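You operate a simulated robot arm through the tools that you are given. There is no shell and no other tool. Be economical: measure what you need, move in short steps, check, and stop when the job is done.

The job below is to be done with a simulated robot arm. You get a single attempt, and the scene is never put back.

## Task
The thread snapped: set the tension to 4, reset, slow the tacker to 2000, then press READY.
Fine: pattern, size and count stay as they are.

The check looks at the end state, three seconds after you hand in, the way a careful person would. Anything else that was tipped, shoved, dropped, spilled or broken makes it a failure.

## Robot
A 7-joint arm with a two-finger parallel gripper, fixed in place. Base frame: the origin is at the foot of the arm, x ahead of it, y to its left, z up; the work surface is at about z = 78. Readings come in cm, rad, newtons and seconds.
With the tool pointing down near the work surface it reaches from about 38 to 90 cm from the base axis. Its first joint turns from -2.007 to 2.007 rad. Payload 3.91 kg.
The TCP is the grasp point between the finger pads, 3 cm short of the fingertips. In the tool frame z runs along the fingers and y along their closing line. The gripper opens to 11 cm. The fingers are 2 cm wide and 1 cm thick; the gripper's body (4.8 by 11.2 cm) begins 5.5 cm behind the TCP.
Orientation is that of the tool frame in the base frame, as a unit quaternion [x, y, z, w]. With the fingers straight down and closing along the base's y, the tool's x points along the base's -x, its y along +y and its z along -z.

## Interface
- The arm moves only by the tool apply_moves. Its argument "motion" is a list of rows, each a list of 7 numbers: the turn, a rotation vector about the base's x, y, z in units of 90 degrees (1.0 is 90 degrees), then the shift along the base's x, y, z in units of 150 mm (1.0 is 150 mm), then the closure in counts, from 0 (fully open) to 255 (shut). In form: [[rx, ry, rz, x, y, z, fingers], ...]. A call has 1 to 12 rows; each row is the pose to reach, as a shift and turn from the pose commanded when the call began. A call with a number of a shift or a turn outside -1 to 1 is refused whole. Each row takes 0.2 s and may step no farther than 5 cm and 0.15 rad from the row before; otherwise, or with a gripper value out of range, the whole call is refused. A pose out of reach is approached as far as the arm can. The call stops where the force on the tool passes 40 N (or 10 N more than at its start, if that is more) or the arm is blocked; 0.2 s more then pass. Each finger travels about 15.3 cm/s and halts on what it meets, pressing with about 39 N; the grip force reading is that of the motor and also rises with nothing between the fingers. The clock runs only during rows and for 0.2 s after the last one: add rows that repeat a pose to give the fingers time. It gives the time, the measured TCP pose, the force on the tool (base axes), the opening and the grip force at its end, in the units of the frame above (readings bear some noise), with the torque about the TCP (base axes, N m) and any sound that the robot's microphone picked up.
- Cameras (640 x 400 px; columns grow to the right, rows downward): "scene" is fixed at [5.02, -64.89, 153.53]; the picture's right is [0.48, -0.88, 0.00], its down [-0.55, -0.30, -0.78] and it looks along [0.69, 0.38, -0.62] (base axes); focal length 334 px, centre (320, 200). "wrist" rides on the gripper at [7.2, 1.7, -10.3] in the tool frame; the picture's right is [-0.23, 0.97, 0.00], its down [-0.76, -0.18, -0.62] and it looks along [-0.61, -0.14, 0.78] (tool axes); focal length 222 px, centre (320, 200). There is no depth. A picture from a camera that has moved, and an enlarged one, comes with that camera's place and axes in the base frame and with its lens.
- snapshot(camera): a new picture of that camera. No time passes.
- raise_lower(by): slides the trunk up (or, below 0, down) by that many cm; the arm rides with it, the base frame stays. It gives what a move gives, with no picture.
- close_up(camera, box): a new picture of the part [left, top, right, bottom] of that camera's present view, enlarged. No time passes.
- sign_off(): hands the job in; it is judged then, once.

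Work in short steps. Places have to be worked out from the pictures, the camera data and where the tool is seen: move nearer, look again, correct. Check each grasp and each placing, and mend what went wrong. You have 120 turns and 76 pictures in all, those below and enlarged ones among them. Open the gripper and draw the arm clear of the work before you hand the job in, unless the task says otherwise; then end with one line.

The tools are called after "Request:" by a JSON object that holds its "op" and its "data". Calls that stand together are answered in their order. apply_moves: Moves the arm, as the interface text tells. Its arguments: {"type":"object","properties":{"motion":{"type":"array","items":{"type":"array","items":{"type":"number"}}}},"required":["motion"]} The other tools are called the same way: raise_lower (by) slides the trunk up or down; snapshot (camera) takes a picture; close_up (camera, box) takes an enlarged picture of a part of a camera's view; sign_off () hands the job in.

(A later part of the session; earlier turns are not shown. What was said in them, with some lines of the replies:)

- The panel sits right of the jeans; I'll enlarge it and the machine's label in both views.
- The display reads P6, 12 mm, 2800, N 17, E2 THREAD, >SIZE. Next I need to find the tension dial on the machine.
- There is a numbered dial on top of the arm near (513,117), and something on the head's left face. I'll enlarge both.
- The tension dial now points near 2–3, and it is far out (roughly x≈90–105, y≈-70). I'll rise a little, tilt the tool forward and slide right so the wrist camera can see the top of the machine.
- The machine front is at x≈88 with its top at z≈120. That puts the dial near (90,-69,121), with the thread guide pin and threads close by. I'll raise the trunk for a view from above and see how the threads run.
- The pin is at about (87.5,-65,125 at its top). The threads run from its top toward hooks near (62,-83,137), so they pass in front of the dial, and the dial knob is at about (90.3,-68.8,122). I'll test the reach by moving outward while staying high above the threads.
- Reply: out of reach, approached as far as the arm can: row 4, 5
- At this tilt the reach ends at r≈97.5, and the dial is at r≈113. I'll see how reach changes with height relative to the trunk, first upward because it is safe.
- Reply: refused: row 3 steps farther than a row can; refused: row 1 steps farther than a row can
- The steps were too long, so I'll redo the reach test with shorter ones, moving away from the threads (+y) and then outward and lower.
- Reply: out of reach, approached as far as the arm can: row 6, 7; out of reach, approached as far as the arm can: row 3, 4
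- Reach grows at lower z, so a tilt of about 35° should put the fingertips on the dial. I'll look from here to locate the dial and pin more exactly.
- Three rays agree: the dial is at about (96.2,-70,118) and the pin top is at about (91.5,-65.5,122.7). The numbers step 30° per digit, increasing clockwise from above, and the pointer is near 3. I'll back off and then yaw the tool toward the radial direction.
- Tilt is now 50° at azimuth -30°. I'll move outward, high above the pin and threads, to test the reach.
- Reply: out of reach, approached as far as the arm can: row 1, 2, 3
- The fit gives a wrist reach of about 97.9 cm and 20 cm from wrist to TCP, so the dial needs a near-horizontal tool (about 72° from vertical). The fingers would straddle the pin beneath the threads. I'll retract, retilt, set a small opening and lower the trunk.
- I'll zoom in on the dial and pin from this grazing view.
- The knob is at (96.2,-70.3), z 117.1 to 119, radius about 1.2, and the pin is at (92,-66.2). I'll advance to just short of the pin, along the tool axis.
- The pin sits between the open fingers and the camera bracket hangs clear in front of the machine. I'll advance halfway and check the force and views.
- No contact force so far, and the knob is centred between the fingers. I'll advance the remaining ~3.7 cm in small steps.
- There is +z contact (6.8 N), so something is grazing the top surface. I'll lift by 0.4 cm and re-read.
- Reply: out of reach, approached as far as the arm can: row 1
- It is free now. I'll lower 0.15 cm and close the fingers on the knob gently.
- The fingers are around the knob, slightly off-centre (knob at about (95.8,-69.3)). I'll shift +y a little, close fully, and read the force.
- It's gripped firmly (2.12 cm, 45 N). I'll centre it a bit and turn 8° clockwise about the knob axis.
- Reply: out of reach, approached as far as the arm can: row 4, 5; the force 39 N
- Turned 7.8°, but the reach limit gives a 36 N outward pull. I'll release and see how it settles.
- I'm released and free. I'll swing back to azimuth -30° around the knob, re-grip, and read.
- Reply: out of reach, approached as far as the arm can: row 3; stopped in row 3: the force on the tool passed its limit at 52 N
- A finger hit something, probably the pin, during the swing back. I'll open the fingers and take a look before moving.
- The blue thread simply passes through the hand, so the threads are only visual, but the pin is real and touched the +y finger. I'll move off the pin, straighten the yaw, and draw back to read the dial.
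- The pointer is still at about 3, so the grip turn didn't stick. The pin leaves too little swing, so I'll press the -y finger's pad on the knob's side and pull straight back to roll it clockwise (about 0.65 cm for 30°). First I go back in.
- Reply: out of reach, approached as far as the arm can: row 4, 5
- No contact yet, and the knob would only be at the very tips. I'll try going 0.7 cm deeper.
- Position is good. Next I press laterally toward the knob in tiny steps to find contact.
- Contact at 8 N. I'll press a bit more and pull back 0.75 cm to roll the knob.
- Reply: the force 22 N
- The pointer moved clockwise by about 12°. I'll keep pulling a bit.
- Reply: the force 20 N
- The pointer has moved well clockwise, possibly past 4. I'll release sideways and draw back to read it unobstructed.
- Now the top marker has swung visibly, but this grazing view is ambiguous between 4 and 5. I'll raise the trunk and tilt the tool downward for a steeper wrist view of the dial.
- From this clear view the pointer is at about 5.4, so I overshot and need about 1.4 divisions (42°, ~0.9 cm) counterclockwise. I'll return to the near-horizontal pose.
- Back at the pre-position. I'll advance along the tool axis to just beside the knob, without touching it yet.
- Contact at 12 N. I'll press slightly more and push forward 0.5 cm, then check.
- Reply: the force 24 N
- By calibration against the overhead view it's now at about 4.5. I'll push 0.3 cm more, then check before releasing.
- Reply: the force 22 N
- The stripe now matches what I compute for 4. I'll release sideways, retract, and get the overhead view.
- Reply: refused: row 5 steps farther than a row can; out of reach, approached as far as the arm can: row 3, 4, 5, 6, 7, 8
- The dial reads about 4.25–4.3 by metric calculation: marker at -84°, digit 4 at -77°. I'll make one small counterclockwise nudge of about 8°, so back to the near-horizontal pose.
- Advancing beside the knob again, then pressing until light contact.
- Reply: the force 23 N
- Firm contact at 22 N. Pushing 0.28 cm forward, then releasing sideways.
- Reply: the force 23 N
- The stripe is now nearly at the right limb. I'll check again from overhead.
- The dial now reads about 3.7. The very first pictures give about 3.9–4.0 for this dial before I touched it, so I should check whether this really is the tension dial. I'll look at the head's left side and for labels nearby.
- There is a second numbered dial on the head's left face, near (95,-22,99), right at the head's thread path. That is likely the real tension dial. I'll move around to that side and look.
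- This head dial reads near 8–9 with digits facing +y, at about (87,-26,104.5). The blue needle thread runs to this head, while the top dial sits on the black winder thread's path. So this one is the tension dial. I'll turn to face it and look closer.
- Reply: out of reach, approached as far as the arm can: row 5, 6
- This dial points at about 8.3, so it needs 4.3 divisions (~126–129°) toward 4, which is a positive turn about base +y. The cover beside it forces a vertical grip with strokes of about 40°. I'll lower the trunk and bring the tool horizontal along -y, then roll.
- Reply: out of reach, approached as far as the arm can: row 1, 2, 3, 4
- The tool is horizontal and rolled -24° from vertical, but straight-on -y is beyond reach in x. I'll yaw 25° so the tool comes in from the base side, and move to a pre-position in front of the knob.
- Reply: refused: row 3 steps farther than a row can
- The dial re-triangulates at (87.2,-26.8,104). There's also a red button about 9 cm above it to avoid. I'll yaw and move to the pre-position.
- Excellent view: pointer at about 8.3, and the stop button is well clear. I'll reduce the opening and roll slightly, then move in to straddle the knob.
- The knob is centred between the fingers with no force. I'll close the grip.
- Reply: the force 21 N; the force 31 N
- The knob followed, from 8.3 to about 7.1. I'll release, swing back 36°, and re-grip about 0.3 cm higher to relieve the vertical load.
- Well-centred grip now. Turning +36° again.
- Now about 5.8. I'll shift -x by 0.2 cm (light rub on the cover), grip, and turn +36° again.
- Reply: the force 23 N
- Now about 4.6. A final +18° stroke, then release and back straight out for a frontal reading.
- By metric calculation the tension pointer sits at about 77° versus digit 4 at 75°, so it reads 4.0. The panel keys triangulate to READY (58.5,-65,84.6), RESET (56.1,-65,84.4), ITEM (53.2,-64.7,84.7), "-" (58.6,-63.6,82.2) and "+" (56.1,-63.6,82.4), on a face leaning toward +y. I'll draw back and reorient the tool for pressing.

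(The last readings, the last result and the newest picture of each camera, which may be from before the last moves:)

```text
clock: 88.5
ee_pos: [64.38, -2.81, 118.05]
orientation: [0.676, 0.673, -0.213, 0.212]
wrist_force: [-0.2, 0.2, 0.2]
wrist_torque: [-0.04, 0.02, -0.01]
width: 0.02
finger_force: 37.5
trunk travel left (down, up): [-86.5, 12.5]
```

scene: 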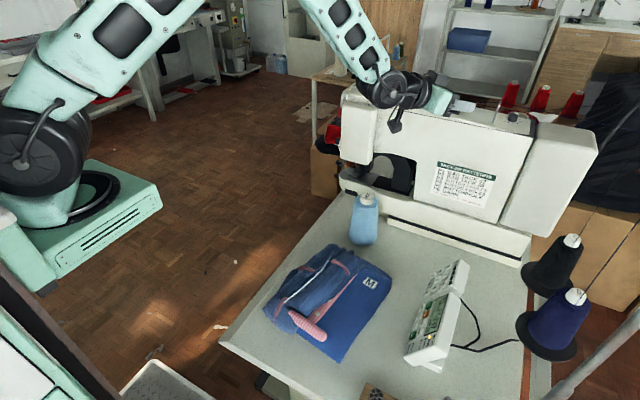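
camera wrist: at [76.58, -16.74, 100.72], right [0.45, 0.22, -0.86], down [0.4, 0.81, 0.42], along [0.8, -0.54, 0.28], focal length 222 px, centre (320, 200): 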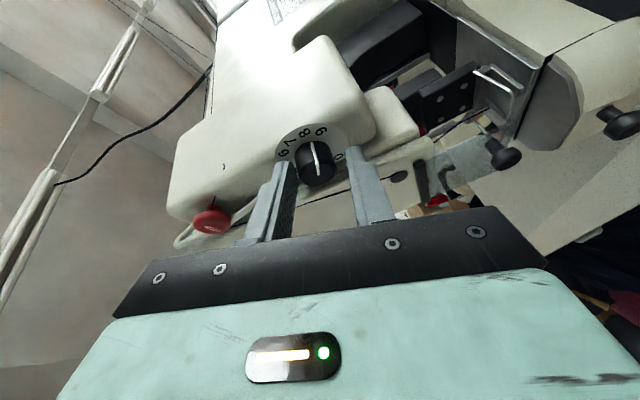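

Tool oriented for pressing. I'll travel over toward the panel at a safe height.

Request:
{"op": "apply_moves", "data": {"motion": [[0, 0, 0, -0.1, -0.3, 0, 255], [0, 0, 0, -0.2, -0.6, 0, 255], [0, 0, 0, -0.35, -0.85, 0, 255], [0, 0, 0, -0.5, -1, 0, 255]]}}

Request:
{"op": "apply_moves", "data": {"motion": [[0, 0, 0, 0, -0.33, 0, 255], [0, 0, 0, 0, -0.66, 0, 255], [0, 0, 0, 0, -0.83, -0.2, 255], [0, 0, 0, 0, -1, -0.4, 255]]}}

Request:
{"op": "apply_moves", "data": {"motion": [[0, 0, 0, 0, -0.25, -0.2, 255], [0, 0, 0, 0, -0.5, -0.4, 255], [0, 0, 0, 0, -0.75, -0.6, 255], [0, 0, 0, -0.02, -1, -0.8, 255], [0, 0, 0, -0.02, -1, -0.8, 255]]}}

Request:
{"op": "snapshot", "data": {"camera": "wrist"}}

```text
clock: 89.5
ee_pos: [57.09, -17.78, 118.16]
orientation: [0.675, 0.674, -0.213, 0.213]
wrist_force: [0.4, 0.4, -0.2]
wrist_torque: [0.03, 0.02, -0.01]
width: 0.0
finger_force: 37.8
trunk travel left (down, up): [-86.5, 12.5]
```

```text
clock: 90.5
ee_pos: [57.24, -32.93, 112.1]
orientation: [0.674, 0.674, -0.213, 0.214]
wrist_force: [-0.2, 0.5, -0.3]
wrist_torque: [-0.04, -0.01, 0.0]
width: 0.01
finger_force: 37.7
trunk travel left (down, up): [-86.5, 12.5]
```

```text
clock: 91.7
ee_pos: [56.64, -48.39, 99.88]
orientation: [0.674, 0.674, -0.213, 0.214]
wrist_force: [-0.3, -0.3, -0.2]
wrist_torque: [-0.01, 0.04, -0.04]
width: 0.0
finger_force: 37.7
trunk travel left (down, up): [-86.5, 12.5]
```

```text
13 pictures are left
camera wrist: at [58.29, -36.59, 104.18], right [0.97, -0.19, 0.13], down [-0.18, -0.26, 0.95], along [-0.14, -0.95, -0.29], focal length 222 px, centre (320, 200)
```

wrist: 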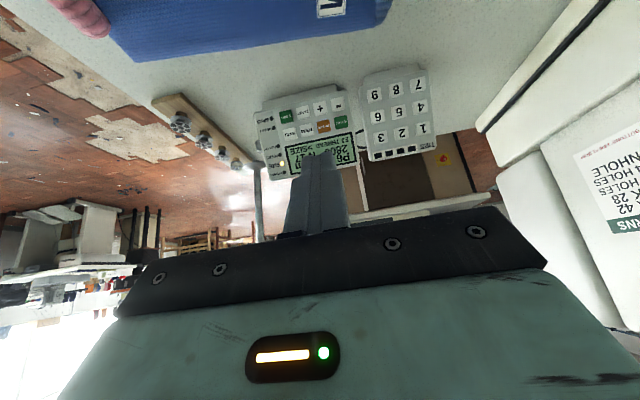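

The panel is face-on to this camera. One enlarged picture will refine the key positions.

Request:
{"op": "close_up", "data": {"camera": "wrist", "box": [250, 80, 378, 160]}}

```text
5.00 times, centred on (314, 120) of wrist
camera zoom: at [58.29, -36.59, 104.18], right [0.97, -0.19, 0.13], down [-0.18, -0.26, 0.95], along [-0.14, -0.95, -0.29], focal length 1111 px, centre (350, 600)
```

zoom: 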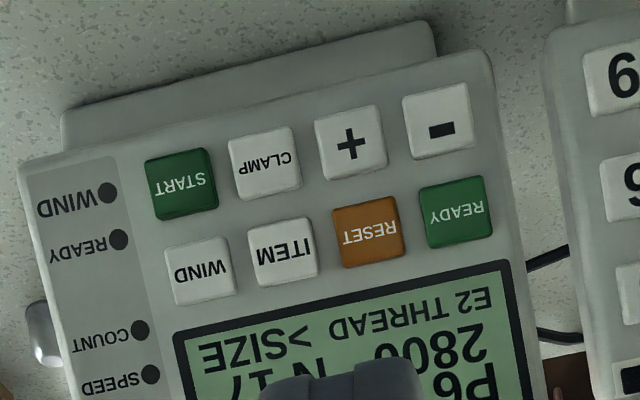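

The keys confirm nicely. I'll hover 2.5 cm in front of RESET.

Request:
{"op": "apply_moves", "data": {"motion": [[0, 0, 0, -0.01, -0.2, -0.2, 255], [0, 0, 0, -0.02, -0.42, -0.4, 255], [0, 0, 0, -0.03, -0.64, -0.6, 255], [0, 0, 0, -0.03, -0.84, -0.77, 255], [0, 0, 0, -0.03, -0.84, -0.77, 255]]}}

```text
clock: 92.9
ee_pos: [56.26, -61.0, 88.6]
orientation: [0.675, 0.674, -0.213, 0.213]
wrist_force: [0.1, -0.6, 0.0]
wrist_torque: [-0.03, 0.01, 0.02]
width: 0.01
finger_force: 37.7
trunk travel left (down, up): [-86.5, 12.5]
```

Pressing RESET slowly along the tool axis.

Request:
{"op": "apply_moves", "data": {"motion": [[0, 0, 0, 0, -0.057, -0.082, 255], [0, 0, 0, 0, -0.084, -0.12, 255], [0, 0, 0, 0, -0.099, -0.142, 255]]}}

```text
clock: 93.7
ee_pos: [56.29, -62.24, 86.47]
orientation: [0.674, 0.674, -0.212, 0.214]
wrist_force: [-0.3, 0.3, 0.9]
wrist_torque: [-0.01, -0.01, 0.0]
width: 0.0
finger_force: 37.4
trunk travel left (down, up): [-86.5, 12.5]
```

Request:
{"op": "apply_moves", "data": {"motion": [[0, 0, 0, 0, -0.011, -0.016, 255], [0, 0, 0, 0, -0.019, -0.027, 255]]}}

```text
clock: 94.3
ee_pos: [56.21, -62.6, 86.07]
orientation: [0.675, 0.674, -0.213, 0.213]
wrist_force: [-0.2, -0.2, -0.1]
wrist_torque: [0.01, 0.04, -0.01]
width: 0.0
finger_force: 38.4
trunk travel left (down, up): [-86.5, 12.5]
```

Request:
{"op": "apply_moves", "data": {"motion": [[0, 0, 0, 0, -0.011, -0.016, 255], [0, 0, 0, 0, -0.019, -0.027, 255]]}}

```text
clock: 94.9
ee_pos: [56.31, -62.86, 85.76]
orientation: [0.674, 0.674, -0.213, 0.214]
wrist_force: [0.3, 2.0, 2.5]
wrist_torque: [-0.02, -0.01, 0.0]
width: 0.01
finger_force: 37.7
trunk travel left (down, up): [-86.5, 12.5]
heard: click
```

Click. I'll back off 2 cm and read the display from the scene camera.

Request:
{"op": "apply_moves", "data": {"motion": [[0, 0, 0, 0, 0.04, 0.055, 255], [0, 0, 0, 0, 0.095, 0.136, 255]]}}

Request:
{"op": "close_up", "data": {"camera": "scene", "box": [400, 260, 480, 370]}}

```text
clock: 95.5
ee_pos: [56.13, -61.4, 87.67]
orientation: [0.675, 0.674, -0.211, 0.212]
wrist_force: [0.2, -0.7, 0.6]
wrist_torque: [0.01, 0.0, 0.02]
width: 0.01
finger_force: 38.1
trunk travel left (down, up): [-86.5, 12.5]
```

```text
3.64 times, centred on (440, 315) of scene
camera zoom: at [5.02, -64.89, 153.53], right [0.48, -0.88, 0.0], down [-0.55, -0.3, -0.78], along [0.69, 0.38, -0.62], focal length 1214 px, centre (-116, -218)
```

zoom: 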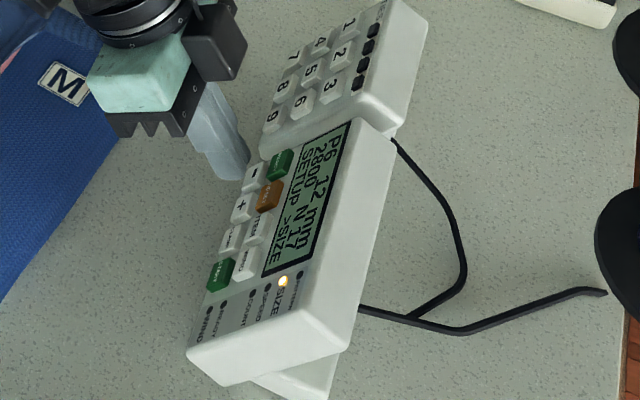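

The error cleared: it shows SETUP >SIZE. Now ITEM once to get to SPEED.

Request:
{"op": "apply_moves", "data": {"motion": [[0, 0, 0, -0.165, 0, 0, 255], [0, 0, 0, -0.165, -0.06, -0.083, 255], [0, 0, 0, -0.165, -0.085, -0.117, 255], [0, 0, 0, -0.165, -0.102, -0.138, 255], [0, 0, 0, -0.165, -0.105, -0.143, 255]]}}

```text
clock: 96.7
ee_pos: [53.71, -62.82, 85.5]
orientation: [0.675, 0.674, -0.212, 0.214]
wrist_force: [-2.6, 6.7, 9.6]
wrist_torque: [-0.1, 0.07, -0.08]
width: 0.0
finger_force: 37.4
trunk travel left (down, up): [-86.5, 12.5]
heard: click
```

Click. Retreat and check the item selection.

Request:
{"op": "apply_moves", "data": {"motion": [[0, 0, 0, 0, 0.04, 0.055, 255], [0, 0, 0, 0.1, 0.095, 0.136, 255], [0, 0, 0, 0.333, 0.15, 0.05, 255]]}}

Request:
{"op": "close_up", "data": {"camera": "scene", "box": [400, 260, 480, 370]}}

```text
clock: 97.5
ee_pos: [58.52, -60.81, 86.57]
orientation: [0.675, 0.673, -0.214, 0.213]
wrist_force: [-0.3, 0.1, 0.0]
wrist_torque: [0.03, -0.04, 0.03]
width: 0.02
finger_force: 37.5
trunk travel left (down, up): [-86.5, 12.5]
```

```text
3.64 times, centred on (440, 315) of scene
camera zoom: at [5.02, -64.89, 153.53], right [0.48, -0.88, 0.0], down [-0.55, -0.3, -0.78], along [0.69, 0.38, -0.62], focal length 1214 px, centre (-116, -218)
```

zoom: 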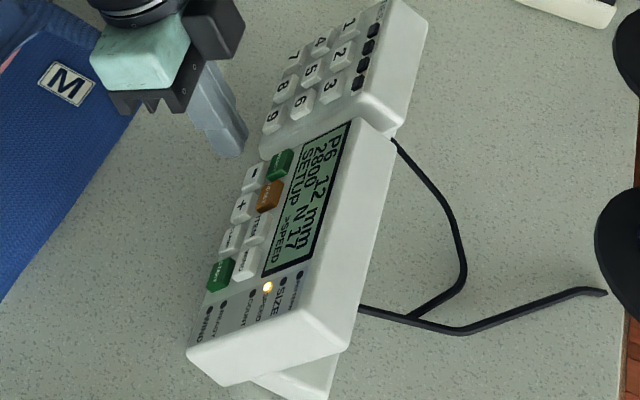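

SPEED selected (2800). Now one press of "-" to learn the step size.

Request:
{"op": "apply_moves", "data": {"motion": [[0, 0, 0, 0.012, 0.024, -0.081, 255], [0, 0, 0, 0.012, -0.015, -0.137, 255], [0, 0, 0, 0.012, -0.036, -0.167, 255], [0, 0, 0, 0.012, -0.053, -0.191, 255]]}}

```text
clock: 98.5
ee_pos: [59.02, -61.42, 83.44]
orientation: [0.675, 0.673, -0.213, 0.214]
wrist_force: [0.6, 1.9, 0.8]
wrist_torque: [0.0, 0.01, 0.04]
width: 0.0
finger_force: 37.4
trunk travel left (down, up): [-86.5, 12.5]
heard: click
```

Click. Back off a little and read.

Request:
{"op": "apply_moves", "data": {"motion": [[0, 0, 0, -0.015, 0.046, 0.066, 255]]}}

Request:
{"op": "close_up", "data": {"camera": "scene", "box": [400, 260, 480, 370]}}

```text
clock: 98.9
ee_pos: [58.61, -60.83, 84.57]
orientation: [0.674, 0.674, -0.213, 0.213]
wrist_force: [0.2, -0.1, 0.0]
wrist_torque: [0.03, 0.0, 0.0]
width: 0.02
finger_force: 37.7
trunk travel left (down, up): [-86.5, 12.5]
```

```text
3.64 times, centred on (440, 315) of scene
camera zoom: at [5.02, -64.89, 153.53], right [0.48, -0.88, 0.0], down [-0.55, -0.3, -0.78], along [0.69, 0.38, -0.62], focal length 1214 px, centre (-116, -218)
```

zoom: 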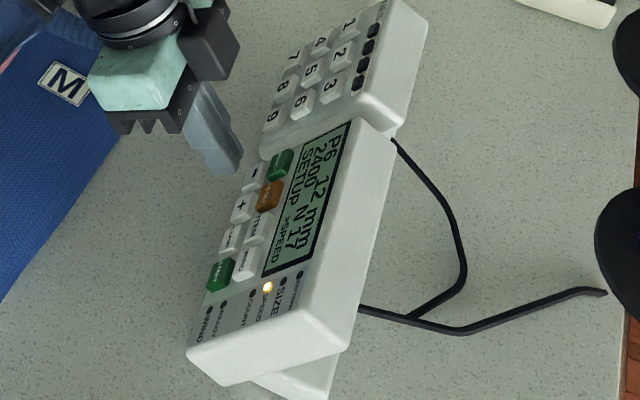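

2400, so the step is 400. One more "-" press gives 2000.

Request:
{"op": "apply_moves", "data": {"motion": [[0, 0, 0, 0, -0.03, -0.045, 255], [0, 0, 0, 0, -0.046, -0.068, 255], [0, 0, 0, 0, -0.048, -0.072, 255]]}}

```text
clock: 99.7
ee_pos: [58.67, -61.59, 83.41]
orientation: [0.675, 0.674, -0.213, 0.214]
wrist_force: [-1.3, 1.7, 0.5]
wrist_torque: [0.01, 0.01, -0.02]
width: 0.03
finger_force: 37.5
trunk travel left (down, up): [-86.5, 12.5]
heard: click
```

Click. Retreat and move to hover over READY, and read the display before pressing.

Request:
{"op": "apply_moves", "data": {"motion": [[0, 0, 0, 0, 0.04, 0.055, 255], [0, 0, 0, 0.005, 0.06, 0.15, 255], [0, 0, 0, 0.009, 0.01, 0.265, 255]]}}

Request:
{"op": "close_up", "data": {"camera": "scene", "box": [400, 260, 480, 370]}}

```text
clock: 100.5
ee_pos: [58.82, -61.21, 87.25]
orientation: [0.675, 0.674, -0.212, 0.213]
wrist_force: [-0.5, -0.7, -0.4]
wrist_torque: [0.0, -0.01, 0.01]
width: 0.01
finger_force: 37.8
trunk travel left (down, up): [-86.5, 12.5]
```

```text
3.64 times, centred on (440, 315) of scene
camera zoom: at [5.02, -64.89, 153.53], right [0.48, -0.88, 0.0], down [-0.55, -0.3, -0.78], along [0.69, 0.38, -0.62], focal length 1214 px, centre (-116, -218)
```

zoom: 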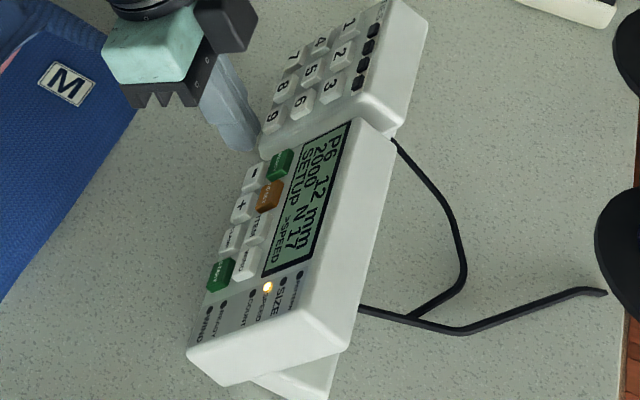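

2000, with everything else unchanged. Now pressing READY.

Request:
{"op": "apply_moves", "data": {"motion": [[0, 0, 0, 0, -0.06, -0.05, 255], [0, 0, 0, 0, -0.09, -0.08, 255], [0, 0, 0, 0, -0.105, -0.1, 255], [0, 0, 0, 0, -0.112, -0.112, 255]]}}

```text
clock: 101.5
ee_pos: [58.83, -63.04, 85.75]
orientation: [0.674, 0.674, -0.212, 0.214]
wrist_force: [-1.0, 4.3, 6.8]
wrist_torque: [-0.07, 0.07, 0.0]
width: 0.01
finger_force: 38.0
trunk travel left (down, up): [-86.5, 12.5]
heard: click
```

Click. Backing well away from the panel and checking it.

Request:
{"op": "apply_moves", "data": {"motion": [[0, 0, 0, 0, 0.04, 0.055, 255], [0, 0, 0, 0, 0.13, 0.2, 255], [0, 0, 0, 0, 0.3, 0.45, 255], [0, 0, 0, 0, 0.45, 0.72, 255], [0, 0, 0, 0, 0.6, 1, 200]]}}

Request:
{"op": "close_up", "data": {"camera": "scene", "box": [400, 260, 480, 370]}}

Request:
{"op": "close_up", "data": {"camera": "scene", "box": [495, 100, 545, 131]}}

```text
clock: 102.7
ee_pos: [58.57, -54.08, 100.61]
orientation: [0.675, 0.674, -0.212, 0.213]
wrist_force: [-0.3, -0.5, -0.3]
wrist_torque: [-0.03, 0.04, 0.03]
width: 2.37
finger_force: 0.1
trunk travel left (down, up): [-86.5, 12.5]
```

```text
3.64 times, centred on (440, 315) of scene
camera zoom: at [5.02, -64.89, 153.53], right [0.48, -0.88, 0.0], down [-0.55, -0.3, -0.78], along [0.69, 0.38, -0.62], focal length 1214 px, centre (-116, -218)
```

zoom: 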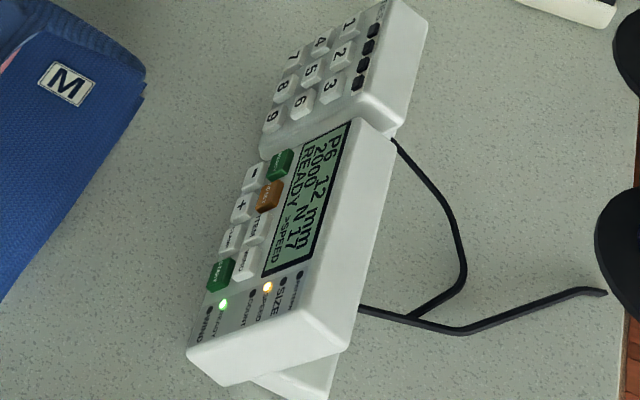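

```text
12.80 times, centred on (520, 116) of scene
camera zoom: at [5.02, -64.89, 153.53], right [0.48, -0.88, 0.0], down [-0.55, -0.3, -0.78], along [0.69, 0.38, -0.62], focal length 4275 px, centre (-2240, 1282)
```

zoom: 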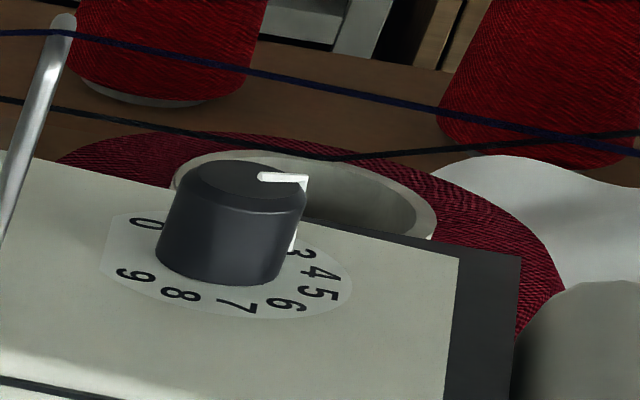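

READY is lit with 2000, P6, 12 mm, N 17. Last repair: the top dial, which I disturbed, reads about 3.7 against its original of about 4. I'll return to it for a small clockwise nudge; first reorient and travel.

Request:
{"op": "apply_moves", "data": {"motion": [[-0.051, -0.016, 0.077, 0, 0, 0.12, 180], [-0.102, -0.033, 0.153, 0, 0, 0.25, 160], [-0.153, -0.049, 0.23, 0, 0, 0.37, 145], [-0.204, -0.066, 0.306, 0, 0, 0.5, 145], [-0.256, -0.082, 0.383, 0, 0, 0.62, 145], [-0.307, -0.098, 0.46, 0, 0, 0.75, 145], [-0.358, -0.115, 0.536, 0, 0, 0.87, 145], [-0.409, -0.131, 0.613, 0, 0, 1, 145]]}}

Request:
{"op": "raise_lower", "data": {"by": 3}}

Request:
{"op": "apply_moves", "data": {"motion": [[0, 0, 0, 0.25, -0.05, 0.1, 145], [0, 0, 0, 0.5, -0.1, 0.2, 145], [0, 0, 0, 0.75, -0.15, 0.3, 145], [0, 0, 0, 1, -0.2, 0.4, 145]]}}

```text
clock: 104.5
ee_pos: [58.94, -54.03, 115.59]
orientation: [0.21, 0.782, -0.219, 0.544]
wrist_force: [-0.8, -0.3, -0.1]
wrist_torque: [0.02, 0.03, -0.06]
width: 4.74
finger_force: 0.0
trunk travel left (down, up): [-86.5, 12.5]
```

```text
clock: 105.2
ee_pos: [58.98, -54.06, 118.58]
orientation: [0.212, 0.782, -0.22, 0.544]
wrist_force: [0.5, -0.8, -0.3]
wrist_torque: [-0.03, 0.03, 0.0]
width: 4.74
finger_force: 0.1
trunk travel left (down, up): [-89.5, 9.5]
```

```text
clock: 106.2
ee_pos: [74.02, -57.18, 124.3]
orientation: [0.212, 0.782, -0.22, 0.544]
wrist_force: [-0.1, 0.1, 0.7]
wrist_torque: [0.0, 0.02, -0.02]
width: 4.74
finger_force: 0.1
trunk travel left (down, up): [-89.5, 9.5]
```

Orientation matches. Moving to the pre-position and then beside the knob.

Request:
{"op": "apply_moves", "data": {"motion": [[0, 0, 0, 0.25, -0.07, 0.01, 145], [0, 0, 0, 0.5, -0.14, 0.02, 145], [0, 0, 0, 0.7, -0.194, 0.028, 145], [0, 0, 0, 0.7, -0.194, 0.028, 145]]}}

Request:
{"op": "apply_moves", "data": {"motion": [[0, 0, 0, 0.15, -0.11, -0.08, 145], [0, 0, 0, 0.3, -0.22, -0.16, 145], [0, 0, 0, 0.42, -0.32, -0.22, 145], [0, 0, 0, 0.52, -0.4, -0.27, 145], [0, 0, 0, 0.62, -0.475, -0.326, 145], [0, 0, 0, 0.62, -0.475, -0.326, 145]]}}

```text
clock: 107.2
ee_pos: [84.7, -60.05, 124.83]
orientation: [0.212, 0.782, -0.219, 0.544]
wrist_force: [-0.2, 0.0, 0.8]
wrist_torque: [-0.03, 0.01, 0.03]
width: 4.74
finger_force: 0.1
trunk travel left (down, up): [-89.5, 9.5]
```

```text
clock: 108.7
ee_pos: [93.76, -67.14, 120.01]
orientation: [0.212, 0.782, -0.22, 0.543]
wrist_force: [0.0, -0.2, -0.4]
wrist_torque: [0.01, -0.04, 0.02]
width: 4.74
finger_force: 0.2
trunk travel left (down, up): [-89.5, 9.5]
```

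Press to contact, pull back 0.3 cm, then release sideways and retreat for a comparison picture.

Request:
{"op": "apply_moves", "data": {"motion": [[0, 0, 0, 0.015, 0.02, 0, 145], [0, 0, 0, 0.03, 0.04, 0, 145], [0, 0, 0, 0.04, 0.053, 0, 145]]}}

Request:
{"op": "apply_moves", "data": {"motion": [[0, 0, 0, -0.008, 0.006, 0, 145], [0, 0, 0, -0.017, 0.013, 0, 145], [0, 0, 0, -0.017, 0.013, 0, 145]]}}

Request:
{"op": "apply_moves", "data": {"motion": [[0, 0, 0, -0.03, -0.04, 0, 145], [0, 0, 0, -0.06, -0.08, 0.01, 145], [0, 0, 0, -0.2, 0.02, 0.06, 145], [0, 0, 0, -0.42, 0.19, 0.14, 145], [0, 0, 0, -0.64, 0.36, 0.25, 145]]}}

Request:
{"op": "close_up", "data": {"camera": "scene", "box": [495, 100, 545, 131]}}

```text
clock: 109.5
ee_pos: [94.09, -66.49, 119.91]
orientation: [0.213, 0.782, -0.22, 0.543]
wrist_force: [-10.0, -9.5, -0.7]
wrist_torque: [0.05, 0.14, -0.41]
width: 5.34
finger_force: 6.0
trunk travel left (down, up): [-89.5, 9.5]
```

```text
clock: 110.2
ee_pos: [94.0, -66.03, 120.2]
orientation: [0.211, 0.782, -0.219, 0.545]
wrist_force: [-9.0, -3.9, 2.6]
wrist_torque: [-0.05, 0.1, -0.35]
width: 5.16
finger_force: 4.3
trunk travel left (down, up): [-89.5, 9.5]
```

```text
clock: 111.5
ee_pos: [84.35, -60.55, 123.9]
orientation: [0.212, 0.782, -0.219, 0.544]
wrist_force: [-0.4, 0.1, 0.6]
wrist_torque: [0.01, -0.02, 0.01]
width: 4.74
finger_force: 0.1
trunk travel left (down, up): [-89.5, 9.5]
```

```text
12.80 times, centred on (520, 116) of scene
camera zoom: at [5.02, -64.89, 153.53], right [0.48, -0.88, 0.0], down [-0.55, -0.3, -0.78], along [0.69, 0.38, -0.62], focal length 4275 px, centre (-2240, 1282)
```

zoom: 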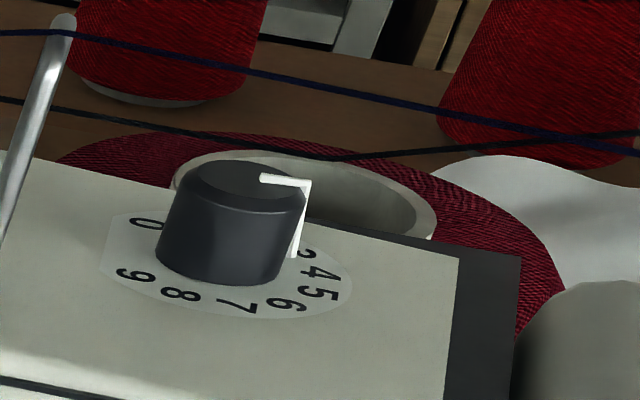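

The top dial now matches its original picture. I'll withdraw the arm clear, open the gripper, and take a last look.

Request:
{"op": "apply_moves", "data": {"motion": [[0, 0, 0, -0.25, 0.1, 0.1, 145], [0, 0, 0, -0.5, 0.25, 0.2, 100], [0, 0, 0, -0.75, 0.4, 0.3, 50], [0, 0, 0, -1, 0.55, 0.4, 0], [0, 0, 0, -1, 0.55, 0.4, 0]]}}

Request:
{"op": "apply_moves", "data": {"motion": [[0, 0, 0, -0.2, 0.25, 0, 0], [0, 0, 0, -0.4, 0.5, 0, 0], [0, 0, 0, -0.6, 0.75, 0, 0], [0, 0, 0, -0.8, 1, 0, 0]]}}

Request:
{"op": "snapshot", "data": {"camera": "scene"}}

Request:
{"op": "close_up", "data": {"camera": "scene", "box": [400, 260, 480, 370]}}

```text
clock: 112.7
ee_pos: [69.36, -52.58, 130.05]
orientation: [0.211, 0.782, -0.219, 0.544]
wrist_force: [-0.9, -0.7, 0.2]
wrist_torque: [-0.05, 0.02, 0.01]
width: 10.99
finger_force: 0.1
trunk travel left (down, up): [-89.5, 9.5]
```

```text
clock: 113.7
ee_pos: [60.32, -39.94, 130.01]
orientation: [0.212, 0.782, -0.219, 0.544]
wrist_force: [-1.3, -0.6, 0.1]
wrist_torque: [0.0, -0.02, 0.03]
width: 11.0
finger_force: 0.1
out of reach, approached as far as the arm can: row 4
trunk travel left (down, up): [-89.5, 9.5]
```

```text
4 pictures are left
```

scene: 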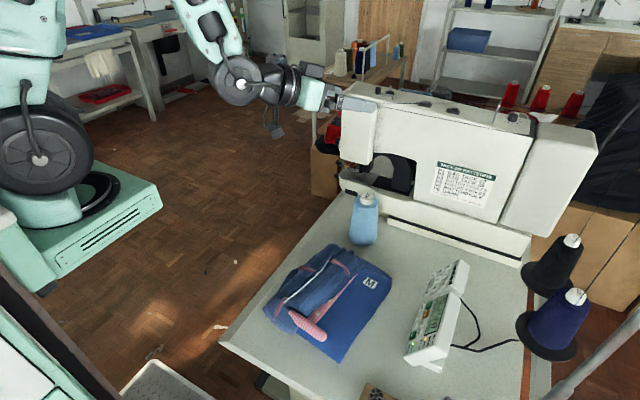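

```text
3.64 times, centred on (440, 315) of scene
camera zoom: at [5.02, -64.89, 153.53], right [0.48, -0.88, 0.0], down [-0.55, -0.3, -0.78], along [0.69, 0.38, -0.62], focal length 1214 px, centre (-116, -218)
```

zoom: 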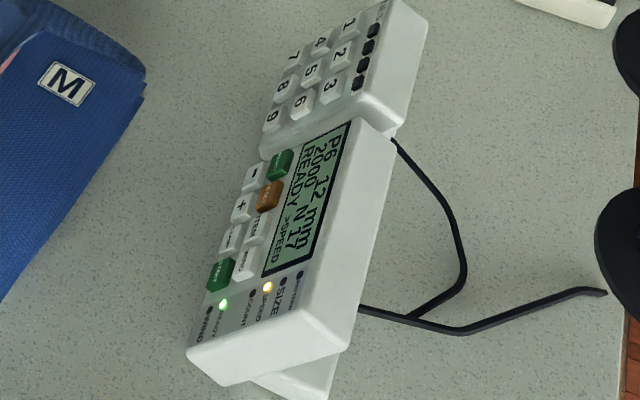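

The panel shows P6, 12 mm, 2000, N 17, READY. The arm is clear with the gripper open, and nothing else looks moved, so I'm handing in.

Request:
{"op": "sign_off", "data": {}}

```text
The job is handed in.
```

The job is handed in: the tension dial on the sewing head is at about 4, the thread error is reset, speed is 2000 and READY is lit, with P6, 12 mm and N 17 unchanged. Neither dial is labelled; I first turned the one on top of the machine by mistake, then set it back to match its starting picture.
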